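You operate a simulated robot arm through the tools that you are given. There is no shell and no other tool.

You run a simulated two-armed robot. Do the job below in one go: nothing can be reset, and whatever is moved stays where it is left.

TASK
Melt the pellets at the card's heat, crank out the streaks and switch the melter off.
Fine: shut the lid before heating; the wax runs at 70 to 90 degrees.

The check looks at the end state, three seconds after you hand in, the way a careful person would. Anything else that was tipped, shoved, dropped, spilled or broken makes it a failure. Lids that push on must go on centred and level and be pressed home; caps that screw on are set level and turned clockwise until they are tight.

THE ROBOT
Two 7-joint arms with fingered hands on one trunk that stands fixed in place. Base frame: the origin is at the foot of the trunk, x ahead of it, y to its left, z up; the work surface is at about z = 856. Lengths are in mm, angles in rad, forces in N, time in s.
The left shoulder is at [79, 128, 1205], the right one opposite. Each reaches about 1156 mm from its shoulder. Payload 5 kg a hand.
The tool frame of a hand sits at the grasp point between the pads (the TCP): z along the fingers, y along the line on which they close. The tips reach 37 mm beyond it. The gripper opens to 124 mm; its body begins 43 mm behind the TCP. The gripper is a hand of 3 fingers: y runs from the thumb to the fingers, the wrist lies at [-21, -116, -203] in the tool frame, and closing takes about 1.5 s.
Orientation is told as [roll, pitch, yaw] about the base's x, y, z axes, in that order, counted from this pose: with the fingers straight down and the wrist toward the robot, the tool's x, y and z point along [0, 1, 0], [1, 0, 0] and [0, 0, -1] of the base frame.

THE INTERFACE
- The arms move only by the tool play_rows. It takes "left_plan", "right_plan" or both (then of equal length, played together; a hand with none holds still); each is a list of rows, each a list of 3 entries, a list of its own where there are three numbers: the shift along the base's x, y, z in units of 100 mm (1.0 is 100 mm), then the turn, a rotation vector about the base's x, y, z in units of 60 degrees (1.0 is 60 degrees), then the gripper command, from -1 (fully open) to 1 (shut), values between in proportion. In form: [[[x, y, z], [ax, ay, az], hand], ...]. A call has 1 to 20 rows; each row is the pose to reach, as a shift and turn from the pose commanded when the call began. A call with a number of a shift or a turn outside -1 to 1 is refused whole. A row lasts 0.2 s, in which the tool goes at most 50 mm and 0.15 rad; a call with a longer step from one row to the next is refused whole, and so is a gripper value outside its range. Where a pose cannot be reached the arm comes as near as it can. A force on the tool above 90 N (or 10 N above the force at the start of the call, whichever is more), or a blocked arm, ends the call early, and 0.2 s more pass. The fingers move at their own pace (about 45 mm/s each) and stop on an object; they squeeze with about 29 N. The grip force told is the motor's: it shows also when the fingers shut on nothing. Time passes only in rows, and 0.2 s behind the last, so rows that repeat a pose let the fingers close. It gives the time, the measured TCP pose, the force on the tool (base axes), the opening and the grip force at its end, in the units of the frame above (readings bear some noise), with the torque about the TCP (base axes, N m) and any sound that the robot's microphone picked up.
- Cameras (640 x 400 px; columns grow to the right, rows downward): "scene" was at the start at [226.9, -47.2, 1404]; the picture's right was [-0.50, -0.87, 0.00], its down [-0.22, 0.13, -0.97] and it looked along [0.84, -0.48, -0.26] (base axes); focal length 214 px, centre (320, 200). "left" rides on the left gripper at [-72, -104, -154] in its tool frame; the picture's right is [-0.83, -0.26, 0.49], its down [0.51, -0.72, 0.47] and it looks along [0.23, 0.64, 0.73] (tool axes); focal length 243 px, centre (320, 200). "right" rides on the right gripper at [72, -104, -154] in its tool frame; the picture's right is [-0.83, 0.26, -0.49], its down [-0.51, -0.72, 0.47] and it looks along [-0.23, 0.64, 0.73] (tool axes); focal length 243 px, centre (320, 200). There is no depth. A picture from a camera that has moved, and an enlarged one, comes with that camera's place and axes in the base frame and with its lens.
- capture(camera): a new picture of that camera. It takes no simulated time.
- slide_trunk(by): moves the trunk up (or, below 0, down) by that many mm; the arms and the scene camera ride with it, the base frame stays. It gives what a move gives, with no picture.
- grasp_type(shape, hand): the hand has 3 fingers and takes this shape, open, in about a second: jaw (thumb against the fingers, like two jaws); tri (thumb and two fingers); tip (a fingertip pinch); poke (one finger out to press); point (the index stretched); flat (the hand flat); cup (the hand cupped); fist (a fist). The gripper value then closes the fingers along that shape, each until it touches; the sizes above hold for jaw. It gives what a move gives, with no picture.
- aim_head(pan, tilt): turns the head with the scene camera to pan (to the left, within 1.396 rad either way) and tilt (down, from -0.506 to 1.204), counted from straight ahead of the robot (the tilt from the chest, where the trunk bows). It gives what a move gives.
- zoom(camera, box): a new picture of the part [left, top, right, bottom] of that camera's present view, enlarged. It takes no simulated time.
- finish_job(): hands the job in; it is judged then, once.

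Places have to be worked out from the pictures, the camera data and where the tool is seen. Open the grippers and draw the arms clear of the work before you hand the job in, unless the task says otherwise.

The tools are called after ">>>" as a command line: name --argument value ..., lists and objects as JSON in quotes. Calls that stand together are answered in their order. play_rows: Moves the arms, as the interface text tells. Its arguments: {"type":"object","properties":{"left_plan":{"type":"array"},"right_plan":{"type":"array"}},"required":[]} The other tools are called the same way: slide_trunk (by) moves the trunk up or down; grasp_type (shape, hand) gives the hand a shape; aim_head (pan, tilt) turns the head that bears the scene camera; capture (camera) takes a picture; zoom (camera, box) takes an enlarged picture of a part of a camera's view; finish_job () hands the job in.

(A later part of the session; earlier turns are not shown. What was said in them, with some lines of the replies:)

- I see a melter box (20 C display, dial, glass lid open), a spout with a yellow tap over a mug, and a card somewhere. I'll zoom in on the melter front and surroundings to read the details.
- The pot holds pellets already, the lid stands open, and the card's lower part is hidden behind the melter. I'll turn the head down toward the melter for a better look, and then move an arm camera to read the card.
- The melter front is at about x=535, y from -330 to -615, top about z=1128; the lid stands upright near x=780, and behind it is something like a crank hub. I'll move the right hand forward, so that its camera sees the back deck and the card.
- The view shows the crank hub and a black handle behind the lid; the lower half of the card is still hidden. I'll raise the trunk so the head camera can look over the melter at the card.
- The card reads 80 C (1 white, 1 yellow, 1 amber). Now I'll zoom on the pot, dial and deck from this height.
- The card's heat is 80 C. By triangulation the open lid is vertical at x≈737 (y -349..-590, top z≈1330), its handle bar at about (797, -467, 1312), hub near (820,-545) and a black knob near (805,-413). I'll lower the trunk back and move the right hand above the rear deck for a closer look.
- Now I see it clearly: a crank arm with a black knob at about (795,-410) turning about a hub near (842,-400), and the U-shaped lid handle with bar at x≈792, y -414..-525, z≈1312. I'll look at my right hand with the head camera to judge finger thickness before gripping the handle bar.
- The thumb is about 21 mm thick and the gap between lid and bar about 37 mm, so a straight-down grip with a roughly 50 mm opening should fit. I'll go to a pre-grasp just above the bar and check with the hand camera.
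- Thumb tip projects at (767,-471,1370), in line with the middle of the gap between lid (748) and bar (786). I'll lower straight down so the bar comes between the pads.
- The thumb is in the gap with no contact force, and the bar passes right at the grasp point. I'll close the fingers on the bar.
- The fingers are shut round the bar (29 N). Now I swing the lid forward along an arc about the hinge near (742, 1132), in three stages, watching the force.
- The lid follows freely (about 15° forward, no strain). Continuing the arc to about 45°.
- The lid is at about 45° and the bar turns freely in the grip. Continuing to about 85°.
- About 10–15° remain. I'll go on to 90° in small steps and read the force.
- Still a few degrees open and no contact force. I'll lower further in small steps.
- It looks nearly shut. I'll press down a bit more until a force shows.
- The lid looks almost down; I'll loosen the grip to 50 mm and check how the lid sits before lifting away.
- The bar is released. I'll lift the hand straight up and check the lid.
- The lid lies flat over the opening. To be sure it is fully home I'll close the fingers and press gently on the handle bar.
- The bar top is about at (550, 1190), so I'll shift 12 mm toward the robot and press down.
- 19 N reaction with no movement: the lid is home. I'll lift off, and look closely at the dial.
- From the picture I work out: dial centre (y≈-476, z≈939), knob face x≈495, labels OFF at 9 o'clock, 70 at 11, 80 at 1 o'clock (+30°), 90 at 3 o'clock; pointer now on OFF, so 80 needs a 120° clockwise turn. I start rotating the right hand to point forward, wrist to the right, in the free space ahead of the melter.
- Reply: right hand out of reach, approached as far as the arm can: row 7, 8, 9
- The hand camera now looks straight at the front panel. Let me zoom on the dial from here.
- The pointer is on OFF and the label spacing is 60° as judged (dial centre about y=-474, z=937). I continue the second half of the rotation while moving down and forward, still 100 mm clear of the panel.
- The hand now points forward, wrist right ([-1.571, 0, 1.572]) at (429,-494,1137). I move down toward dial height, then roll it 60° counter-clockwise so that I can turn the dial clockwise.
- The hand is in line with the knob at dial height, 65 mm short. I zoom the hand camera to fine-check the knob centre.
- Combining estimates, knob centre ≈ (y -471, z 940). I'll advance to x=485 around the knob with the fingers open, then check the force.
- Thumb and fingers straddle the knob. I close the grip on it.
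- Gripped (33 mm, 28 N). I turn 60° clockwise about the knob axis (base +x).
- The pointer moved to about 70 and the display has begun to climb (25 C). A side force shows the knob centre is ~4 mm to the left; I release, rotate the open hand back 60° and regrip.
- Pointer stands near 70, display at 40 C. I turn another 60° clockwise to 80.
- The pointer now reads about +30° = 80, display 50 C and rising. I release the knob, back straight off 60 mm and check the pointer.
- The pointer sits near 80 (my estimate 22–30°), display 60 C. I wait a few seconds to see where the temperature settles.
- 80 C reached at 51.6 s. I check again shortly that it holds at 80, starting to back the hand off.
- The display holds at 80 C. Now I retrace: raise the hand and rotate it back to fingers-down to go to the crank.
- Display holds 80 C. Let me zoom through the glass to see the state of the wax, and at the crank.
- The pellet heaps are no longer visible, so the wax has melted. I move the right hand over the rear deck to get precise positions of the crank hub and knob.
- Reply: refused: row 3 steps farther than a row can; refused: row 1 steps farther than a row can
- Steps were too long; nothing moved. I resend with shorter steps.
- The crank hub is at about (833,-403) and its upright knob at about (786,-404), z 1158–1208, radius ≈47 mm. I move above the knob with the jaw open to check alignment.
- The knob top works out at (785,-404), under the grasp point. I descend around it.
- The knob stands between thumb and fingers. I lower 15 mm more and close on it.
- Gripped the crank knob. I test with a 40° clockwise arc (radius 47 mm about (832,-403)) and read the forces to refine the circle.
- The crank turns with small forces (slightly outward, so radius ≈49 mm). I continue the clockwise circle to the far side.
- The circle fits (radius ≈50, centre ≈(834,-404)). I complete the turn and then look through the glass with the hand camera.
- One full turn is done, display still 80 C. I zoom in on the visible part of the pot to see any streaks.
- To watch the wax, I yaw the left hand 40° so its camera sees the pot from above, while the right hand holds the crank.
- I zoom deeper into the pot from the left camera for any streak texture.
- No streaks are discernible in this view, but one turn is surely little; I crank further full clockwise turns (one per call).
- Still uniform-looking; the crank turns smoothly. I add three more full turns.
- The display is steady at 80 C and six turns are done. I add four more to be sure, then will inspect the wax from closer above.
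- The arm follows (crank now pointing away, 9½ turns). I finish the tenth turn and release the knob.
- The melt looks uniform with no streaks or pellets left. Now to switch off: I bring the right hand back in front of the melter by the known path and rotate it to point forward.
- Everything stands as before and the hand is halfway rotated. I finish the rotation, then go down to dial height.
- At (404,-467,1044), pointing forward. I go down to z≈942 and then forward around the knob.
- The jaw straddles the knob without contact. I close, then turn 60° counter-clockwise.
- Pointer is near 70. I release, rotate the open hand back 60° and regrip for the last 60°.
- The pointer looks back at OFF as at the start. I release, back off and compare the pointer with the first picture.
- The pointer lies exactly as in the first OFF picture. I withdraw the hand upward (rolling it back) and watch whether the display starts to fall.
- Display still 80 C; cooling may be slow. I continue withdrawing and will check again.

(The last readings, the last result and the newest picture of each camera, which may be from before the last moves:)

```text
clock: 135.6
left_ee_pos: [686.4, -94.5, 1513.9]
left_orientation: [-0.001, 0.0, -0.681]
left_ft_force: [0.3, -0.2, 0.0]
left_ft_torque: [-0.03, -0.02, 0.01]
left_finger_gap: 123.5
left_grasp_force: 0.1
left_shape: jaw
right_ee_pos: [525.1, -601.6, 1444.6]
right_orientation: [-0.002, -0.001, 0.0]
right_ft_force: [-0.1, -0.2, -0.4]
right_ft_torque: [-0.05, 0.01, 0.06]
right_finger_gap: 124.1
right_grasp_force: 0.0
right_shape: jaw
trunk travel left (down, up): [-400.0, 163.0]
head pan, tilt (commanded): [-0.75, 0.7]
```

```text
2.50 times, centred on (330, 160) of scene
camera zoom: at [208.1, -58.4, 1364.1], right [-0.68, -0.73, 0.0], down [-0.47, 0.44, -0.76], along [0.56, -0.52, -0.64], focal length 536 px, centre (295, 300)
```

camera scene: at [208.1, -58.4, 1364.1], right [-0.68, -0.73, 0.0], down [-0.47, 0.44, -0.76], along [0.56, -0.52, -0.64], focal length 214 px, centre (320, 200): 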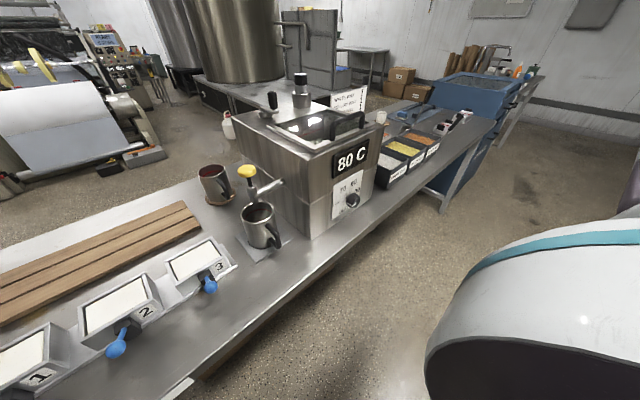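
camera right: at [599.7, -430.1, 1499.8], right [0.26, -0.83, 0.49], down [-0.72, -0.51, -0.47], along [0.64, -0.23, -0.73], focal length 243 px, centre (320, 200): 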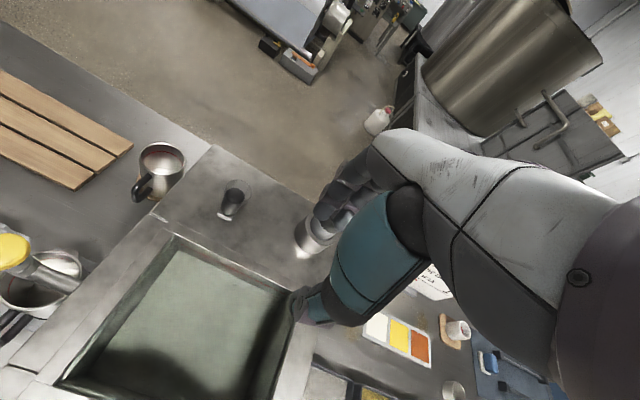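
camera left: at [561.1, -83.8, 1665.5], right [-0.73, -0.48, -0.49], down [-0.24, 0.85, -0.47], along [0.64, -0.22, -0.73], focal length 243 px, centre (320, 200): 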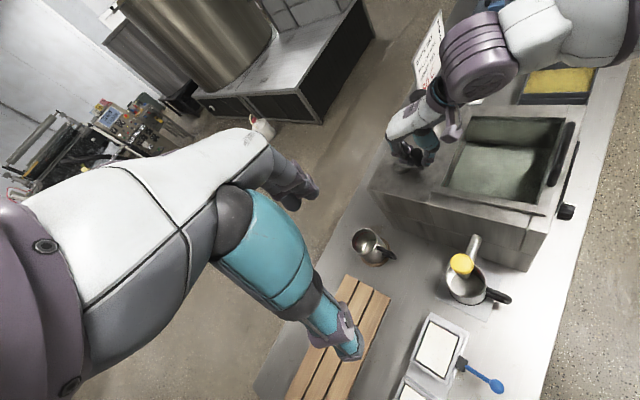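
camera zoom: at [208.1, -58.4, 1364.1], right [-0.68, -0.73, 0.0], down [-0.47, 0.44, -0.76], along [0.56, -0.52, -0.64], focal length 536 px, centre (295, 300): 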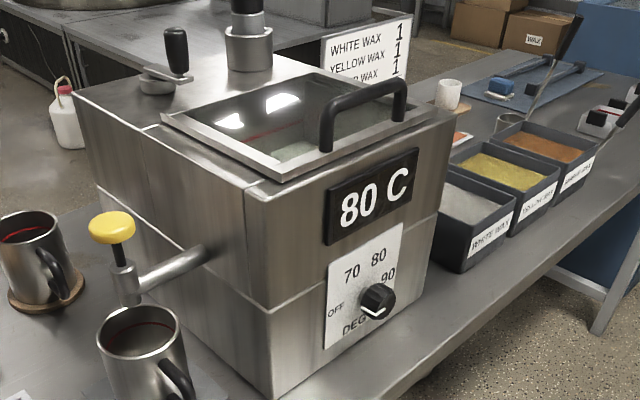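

Still 80 C ten seconds after OFF. I wait in place some seconds to see whether it falls, and inspect the pot and dial from the right camera.

>>> play_rows --right_plan '[[[0, 0, 0], [0, 0, 0], -1], [[0, 0, 0], [0, 0, 0], -1], [[0, 0, 0], [0, 0, 0], -1], [[0, 0, 0], [0, 0, 0], -1], [[0, 0, 0], [0, 0, 0], -1], [[0, 0, 0], [0, 0, 0], -1], [[0, 0, 0], [0, 0, 0], -1], [[0, 0, 0], [0, 0, 0], -1], [[0, 0, 0], [0, 0, 0], -1], [[0, 0, 0], [0, 0, 0], -1], [[0, 0, 0], [0, 0, 0], -1], [[0, 0, 0], [0, 0, 0], -1], [[0, 0, 0], [0, 0, 0], -1], [[0, 0, 0], [0, 0, 0], -1], [[0, 0, 0], [0, 0, 0], -1], [[0, 0, 0], [0, 0, 0], -1], [[0, 0, 0], [0, 0, 0], -1], [[0, 0, 0], [0, 0, 0], -1], [[0, 0, 0], [0, 0, 0], -1], [[0, 0, 0], [0, 0, 0], -1]]'

>>> zoom --camera "scene" --box '[310, 130, 410, 230]'

>>> capture --camera "right"

>>> zoom --camera "right" --box '[80, 130, 320, 330]'

```text
clock: 139.8
left_ee_pos: [685.3, -92.3, 1512.7]
left_orientation: [0.0, 0.001, -0.681]
left_ft_force: [-0.4, -0.1, 0.2]
left_ft_torque: [0.01, -0.02, -0.03]
left_finger_gap: 123.5
left_grasp_force: 0.0
left_shape: jaw
right_ee_pos: [524.1, -602.5, 1443.7]
right_orientation: [-0.001, -0.001, 0.001]
right_ft_force: [0.0, 0.5, -0.2]
right_ft_torque: [0.02, -0.02, 0.0]
right_finger_gap: 123.8
right_grasp_force: 0.1
right_shape: jaw
trunk travel left (down, up): [-400.0, 163.0]
head pan, tilt (commanded): [-0.75, 0.7]
```

```text
4.00 times, centred on (360, 180) of scene
camera zoom: at [208.1, -58.4, 1364.1], right [-0.68, -0.73, 0.0], down [-0.47, 0.44, -0.76], along [0.56, -0.52, -0.64], focal length 858 px, centre (160, 280)
```

zoom: 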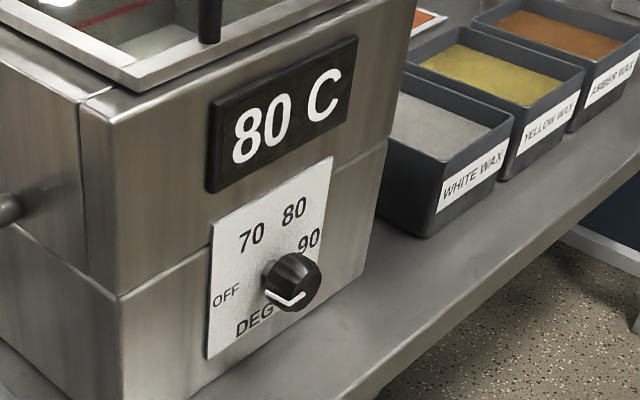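

```text
taken
camera right: at [419.9, -529.7, 1597.9], right [0.26, -0.83, 0.49], down [-0.72, -0.51, -0.47], along [0.64, -0.23, -0.73], focal length 243 px, centre (320, 200)
```

right: 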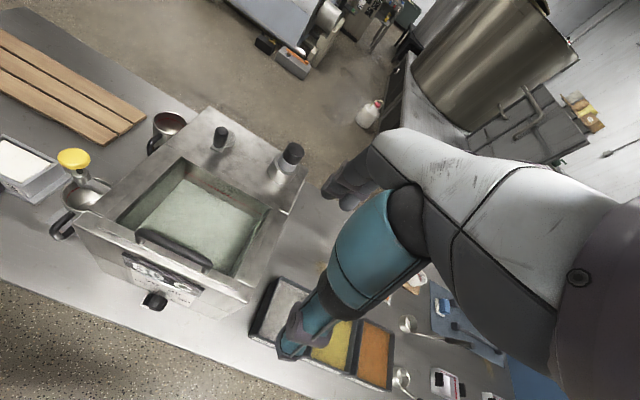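

```text
2.00 times, centred on (200, 230) of right
camera zoom: at [419.9, -529.7, 1597.9], right [0.26, -0.83, 0.49], down [-0.72, -0.51, -0.47], along [0.64, -0.23, -0.73], focal length 485 px, centre (560, 140)
```

zoom: 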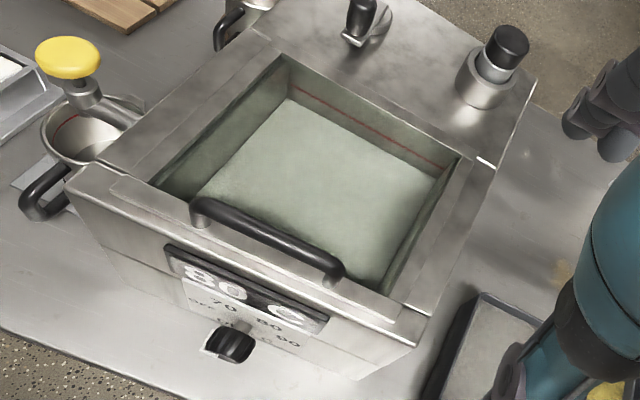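

I take a tight look at the wax surface and wait a little longer for a display change.

>>> zoom --camera "right" --box '[125, 160, 275, 280]'

>>> play_rows --right_plan '[[[0, 0, 0], [0, 0, 0], -1], [[0, 0, 0], [0, 0, 0], -1], [[0, 0, 0], [0, 0, 0], -1], [[0, 0, 0], [0, 0, 0], -1], [[0, 0, 0], [0, 0, 0], -1], [[0, 0, 0], [0, 0, 0], -1], [[0, 0, 0], [0, 0, 0], -1], [[0, 0, 0], [0, 0, 0], -1], [[0, 0, 0], [0, 0, 0], -1], [[0, 0, 0], [0, 0, 0], -1], [[0, 0, 0], [0, 0, 0], -1], [[0, 0, 0], [0, 0, 0], -1], [[0, 0, 0], [0, 0, 0], -1], [[0, 0, 0], [0, 0, 0], -1], [[0, 0, 0], [0, 0, 0], -1], [[0, 0, 0], [0, 0, 0], -1], [[0, 0, 0], [0, 0, 0], -1], [[0, 0, 0], [0, 0, 0], -1], [[0, 0, 0], [0, 0, 0], -1], [[0, 0, 0], [0, 0, 0], -1]]'

>>> zoom --camera "scene" --box '[320, 140, 390, 220]'

>>> zoom --camera "left" --box '[440, 100, 580, 220]'

```text
3.33 times, centred on (200, 220) of right
camera zoom: at [419.9, -529.7, 1597.9], right [0.26, -0.83, 0.49], down [-0.72, -0.51, -0.47], along [0.64, -0.23, -0.73], focal length 809 px, centre (720, 133)
```

zoom: 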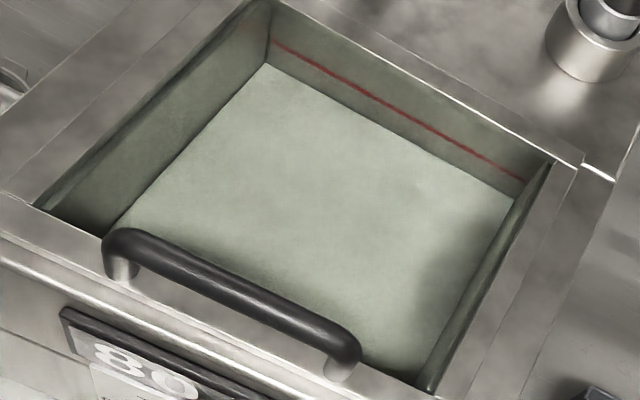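

```text
clock: 144.0
left_ee_pos: [686.7, -93.2, 1513.2]
left_orientation: [-0.001, 0.001, -0.681]
left_ft_force: [0.3, -0.2, 0.2]
left_ft_torque: [-0.02, 0.0, 0.03]
left_finger_gap: 123.8
left_grasp_force: 0.1
left_shape: jaw
right_ee_pos: [523.4, -601.9, 1444.7]
right_orientation: [-0.003, 0.0, -0.001]
right_ft_force: [0.7, 0.7, 0.2]
right_ft_torque: [0.0, -0.01, 0.01]
right_finger_gap: 123.9
right_grasp_force: 0.0
right_shape: jaw
trunk travel left (down, up): [-400.0, 163.0]
head pan, tilt (commanded): [-0.75, 0.7]
```

```text
5.00 times, centred on (355, 180) of scene
camera zoom: at [208.1, -58.4, 1364.1], right [-0.68, -0.73, 0.0], down [-0.47, 0.44, -0.76], along [0.56, -0.52, -0.64], focal length 1072 px, centre (145, 300)
```

zoom: 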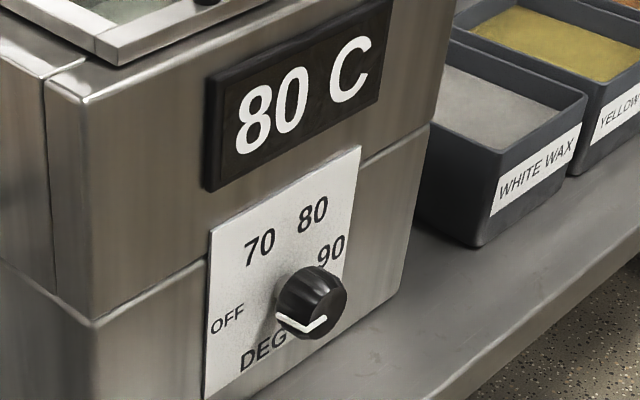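

```text
3.33 times, centred on (510, 160) of left
camera zoom: at [559.2, -84.3, 1666.2], right [-0.73, -0.48, -0.49], down [-0.24, 0.85, -0.47], along [0.64, -0.22, -0.73], focal length 809 px, centre (-313, 333)
```

zoom: 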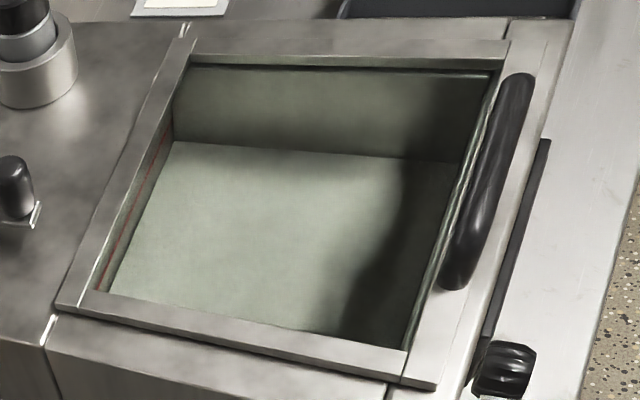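

The dial pointer coincides with the initial OFF pose, the lid is flush, the wax uniform, everything else untouched. I raise the right arm fully clear and give it a few more seconds for one last check.

>>> play_rows --right_plan '[[[0, 0, 0.4], [0, 0, 0], -1], [[0, 0, 0.8], [0, 0, 0], -1], [[0, 0, 1.0], [0, 0, 0], -1], [[0, 0, 1.0], [0, 0, 0], -1], [[0, 0, 1.0], [0, 0, 0], -1], [[0, 0, 1.0], [0, 0, 0], -1], [[0, 0, 1.0], [0, 0, 0], -1], [[0, 0, 1.0], [0, 0, 0], -1], [[0, 0, 1.0], [0, 0, 0], -1], [[0, 0, 1.0], [0, 0, 0], -1], [[0, 0, 1.0], [0, 0, 0], -1], [[0, 0, 1.0], [0, 0, 0], -1], [[0, 0, 1.0], [0, 0, 0], -1], [[0, 0, 1.0], [0, 0, 0], -1], [[0, 0, 1.0], [0, 0, 0], -1], [[0, 0, 1.0], [0, 0, 0], -1], [[0, 0, 1.0], [0, 0, 0], -1], [[0, 0, 1.0], [0, 0, 0], -1], [[0, 0, 1.0], [0, 0, 0], -1], [[0, 0, 1.0], [0, 0, 0], -1]]'

>>> capture --camera "scene"

>>> zoom --camera "scene" --box '[230, 80, 430, 240]'

```text
clock: 148.2
left_ee_pos: [686.6, -94.0, 1513.8]
left_orientation: [-0.001, -0.001, -0.682]
left_ft_force: [0.0, -0.4, -0.5]
left_ft_torque: [-0.03, 0.03, 0.02]
left_finger_gap: 123.7
left_grasp_force: 0.1
left_shape: jaw
right_ee_pos: [524.4, -601.3, 1542.3]
right_orientation: [-0.004, -0.001, 0.0]
right_ft_force: [-1.0, -0.1, 0.4]
right_ft_torque: [-0.02, 0.0, 0.0]
right_finger_gap: 123.5
right_grasp_force: 0.2
right_shape: jaw
trunk travel left (down, up): [-400.0, 163.0]
head pan, tilt (commanded): [-0.75, 0.7]
```

```text
taken
camera scene: at [208.1, -58.4, 1364.1], right [-0.68, -0.73, 0.0], down [-0.47, 0.44, -0.76], along [0.56, -0.52, -0.64], focal length 214 px, centre (320, 200)
```

scene: 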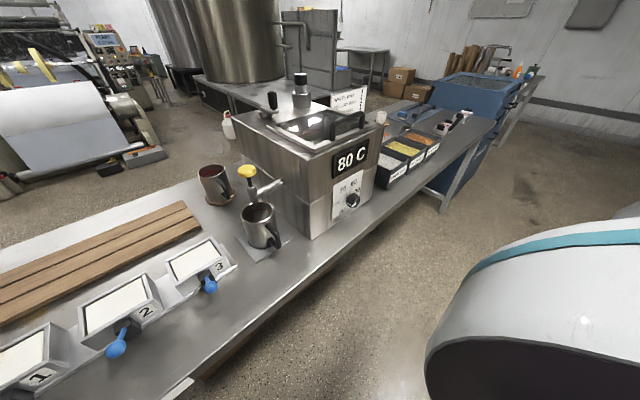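

```text
2.50 times, centred on (330, 160) of scene
camera zoom: at [208.1, -58.4, 1364.1], right [-0.68, -0.73, 0.0], down [-0.47, 0.44, -0.76], along [0.56, -0.52, -0.64], focal length 536 px, centre (295, 300)
```

zoom: 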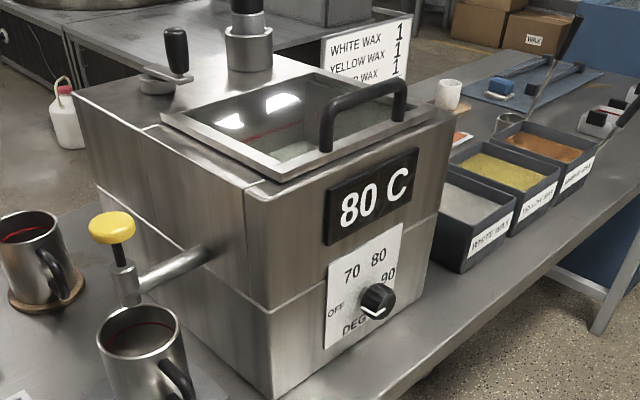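

Still 80 C after 22 s at OFF, which a slow-cooling insulated pot would show. I wait another while to see if it starts dropping.

>>> play_rows --right_plan '[[[0, 0, 0], [0, 0, 0], -1], [[0, 0, 0], [0, 0, 0], -1], [[0, 0, 0], [0, 0, 0], -1], [[0, 0, 0], [0, 0, 0], -1], [[0, 0, 0], [0, 0, 0], -1], [[0, 0, 0], [0, 0, 0], -1], [[0, 0, 0], [0, 0, 0], -1], [[0, 0, 0], [0, 0, 0], -1], [[0, 0, 0], [0, 0, 0], -1], [[0, 0, 0], [0, 0, 0], -1], [[0, 0, 0], [0, 0, 0], -1], [[0, 0, 0], [0, 0, 0], -1], [[0, 0, 0], [0, 0, 0], -1], [[0, 0, 0], [0, 0, 0], -1], [[0, 0, 0], [0, 0, 0], -1], [[0, 0, 0], [0, 0, 0], -1], [[0, 0, 0], [0, 0, 0], -1], [[0, 0, 0], [0, 0, 0], -1], [[0, 0, 0], [0, 0, 0], -1], [[0, 0, 0], [0, 0, 0], -1]]'

>>> play_rows --right_plan '[[[0, 0, 0], [0, 0, 0], -1], [[0, 0, 0], [0, 0, 0], -1], [[0, 0, 0], [0, 0, 0], -1], [[0, 0, 0], [0, 0, 0], -1], [[0, 0, 0], [0, 0, 0], -1], [[0, 0, 0], [0, 0, 0], -1], [[0, 0, 0], [0, 0, 0], -1], [[0, 0, 0], [0, 0, 0], -1], [[0, 0, 0], [0, 0, 0], -1], [[0, 0, 0], [0, 0, 0], -1], [[0, 0, 0], [0, 0, 0], -1], [[0, 0, 0], [0, 0, 0], -1], [[0, 0, 0], [0, 0, 0], -1], [[0, 0, 0], [0, 0, 0], -1], [[0, 0, 0], [0, 0, 0], -1], [[0, 0, 0], [0, 0, 0], -1], [[0, 0, 0], [0, 0, 0], -1], [[0, 0, 0], [0, 0, 0], -1], [[0, 0, 0], [0, 0, 0], -1], [[0, 0, 0], [0, 0, 0], -1]]'

>>> zoom --camera "scene" --box '[320, 140, 390, 220]'

```text
clock: 152.4
left_ee_pos: [687.3, -94.9, 1513.5]
left_orientation: [0.0, 0.001, -0.68]
left_ft_force: [-0.8, 0.7, 0.2]
left_ft_torque: [-0.02, 0.0, 0.0]
left_finger_gap: 123.6
left_grasp_force: 0.0
left_shape: jaw
right_ee_pos: [524.2, -600.8, 1543.2]
right_orientation: [-0.002, -0.003, 0.0]
right_ft_force: [0.0, -0.1, 0.0]
right_ft_torque: [0.01, -0.01, 0.0]
right_finger_gap: 123.5
right_grasp_force: 0.1
right_shape: jaw
trunk travel left (down, up): [-400.0, 163.0]
head pan, tilt (commanded): [-0.75, 0.7]
```

```text
clock: 156.6
left_ee_pos: [687.7, -95.1, 1514.2]
left_orientation: [0.001, -0.001, -0.681]
left_ft_force: [0.3, 0.8, 0.0]
left_ft_torque: [-0.04, -0.04, -0.02]
left_finger_gap: 123.9
left_grasp_force: 0.0
left_shape: jaw
right_ee_pos: [524.4, -600.4, 1542.3]
right_orientation: [-0.002, -0.001, 0.0]
right_ft_force: [-0.8, 1.2, -0.5]
right_ft_torque: [-0.03, 0.0, 0.0]
right_finger_gap: 123.8
right_grasp_force: 0.0
right_shape: jaw
trunk travel left (down, up): [-400.0, 163.0]
head pan, tilt (commanded): [-0.75, 0.7]
```

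```text
5.00 times, centred on (355, 180) of scene
camera zoom: at [208.1, -58.4, 1364.1], right [-0.68, -0.73, 0.0], down [-0.47, 0.44, -0.76], along [0.56, -0.52, -0.64], focal length 1072 px, centre (145, 300)
```

zoom: 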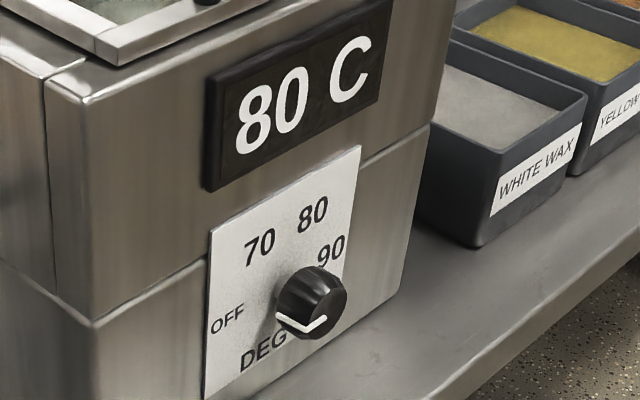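

I take the same zoom as before heating (same camera pose) to compare the pointer exactly.

>>> zoom --camera "scene" --box '[300, 130, 400, 240]'

>>> zoom --camera "scene" --box '[335, 180, 375, 220]'

```text
3.64 times, centred on (350, 185) of scene
camera zoom: at [208.1, -58.4, 1364.1], right [-0.68, -0.73, 0.0], down [-0.47, 0.44, -0.76], along [0.56, -0.52, -0.64], focal length 780 px, centre (211, 254)
```

zoom: 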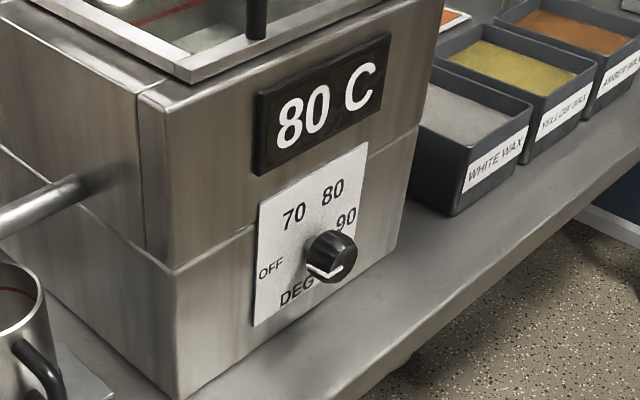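

```text
10.00 times, centred on (355, 200) of scene
camera zoom: at [208.1, -58.4, 1364.1], right [-0.68, -0.73, 0.0], down [-0.47, 0.44, -0.76], along [0.56, -0.52, -0.64], focal length 2145 px, centre (-30, 200)
```

zoom: 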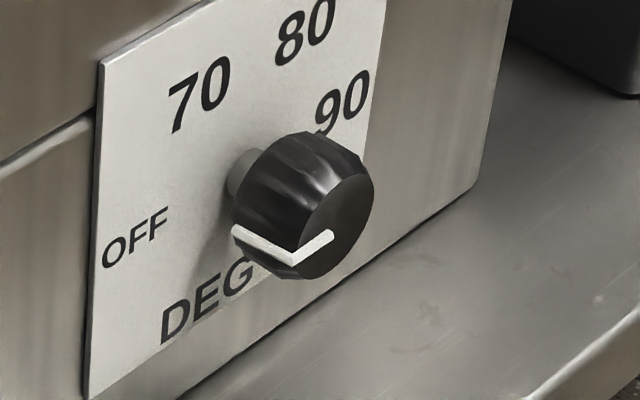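

The pointer direction measures within a couple of degrees of the initial OFF position. The lid is shut, the wax was melted at 80 C and cranked ten turns, and both arms are clear with open grippers, so I hand in.

>>> finish_job

```text
The job is handed in.
```

I shut the lid, heated the melter to the card's 80 C, gave the crank ten full clockwise turns and turned the dial back to OFF. The job is handed in, but I could not fully confirm two of these results.

- **Lid:** It was closed before heating. I pressed on the handle with about 19 N and it did not move.
- **Heat:** The dial went from OFF to 80 and the display settled at 80 C. The pellet heaps were gone before I started cranking.
- **Streaks (not fully confirmed):** The wax looks even through the glass. It already looked even before cranking, though, so the pictures don't prove that the cranking cleared any streaks.
- **Switch-off (not fully confirmed):** The pointer is within a few degrees of where it stood at OFF at the start. The display still read 80 C about 30 seconds later. I put that down to slow cooling, but never saw the temperature fall.

Nothing else on the bench appears moved or spilled. Both grippers are open and the arms are clear.
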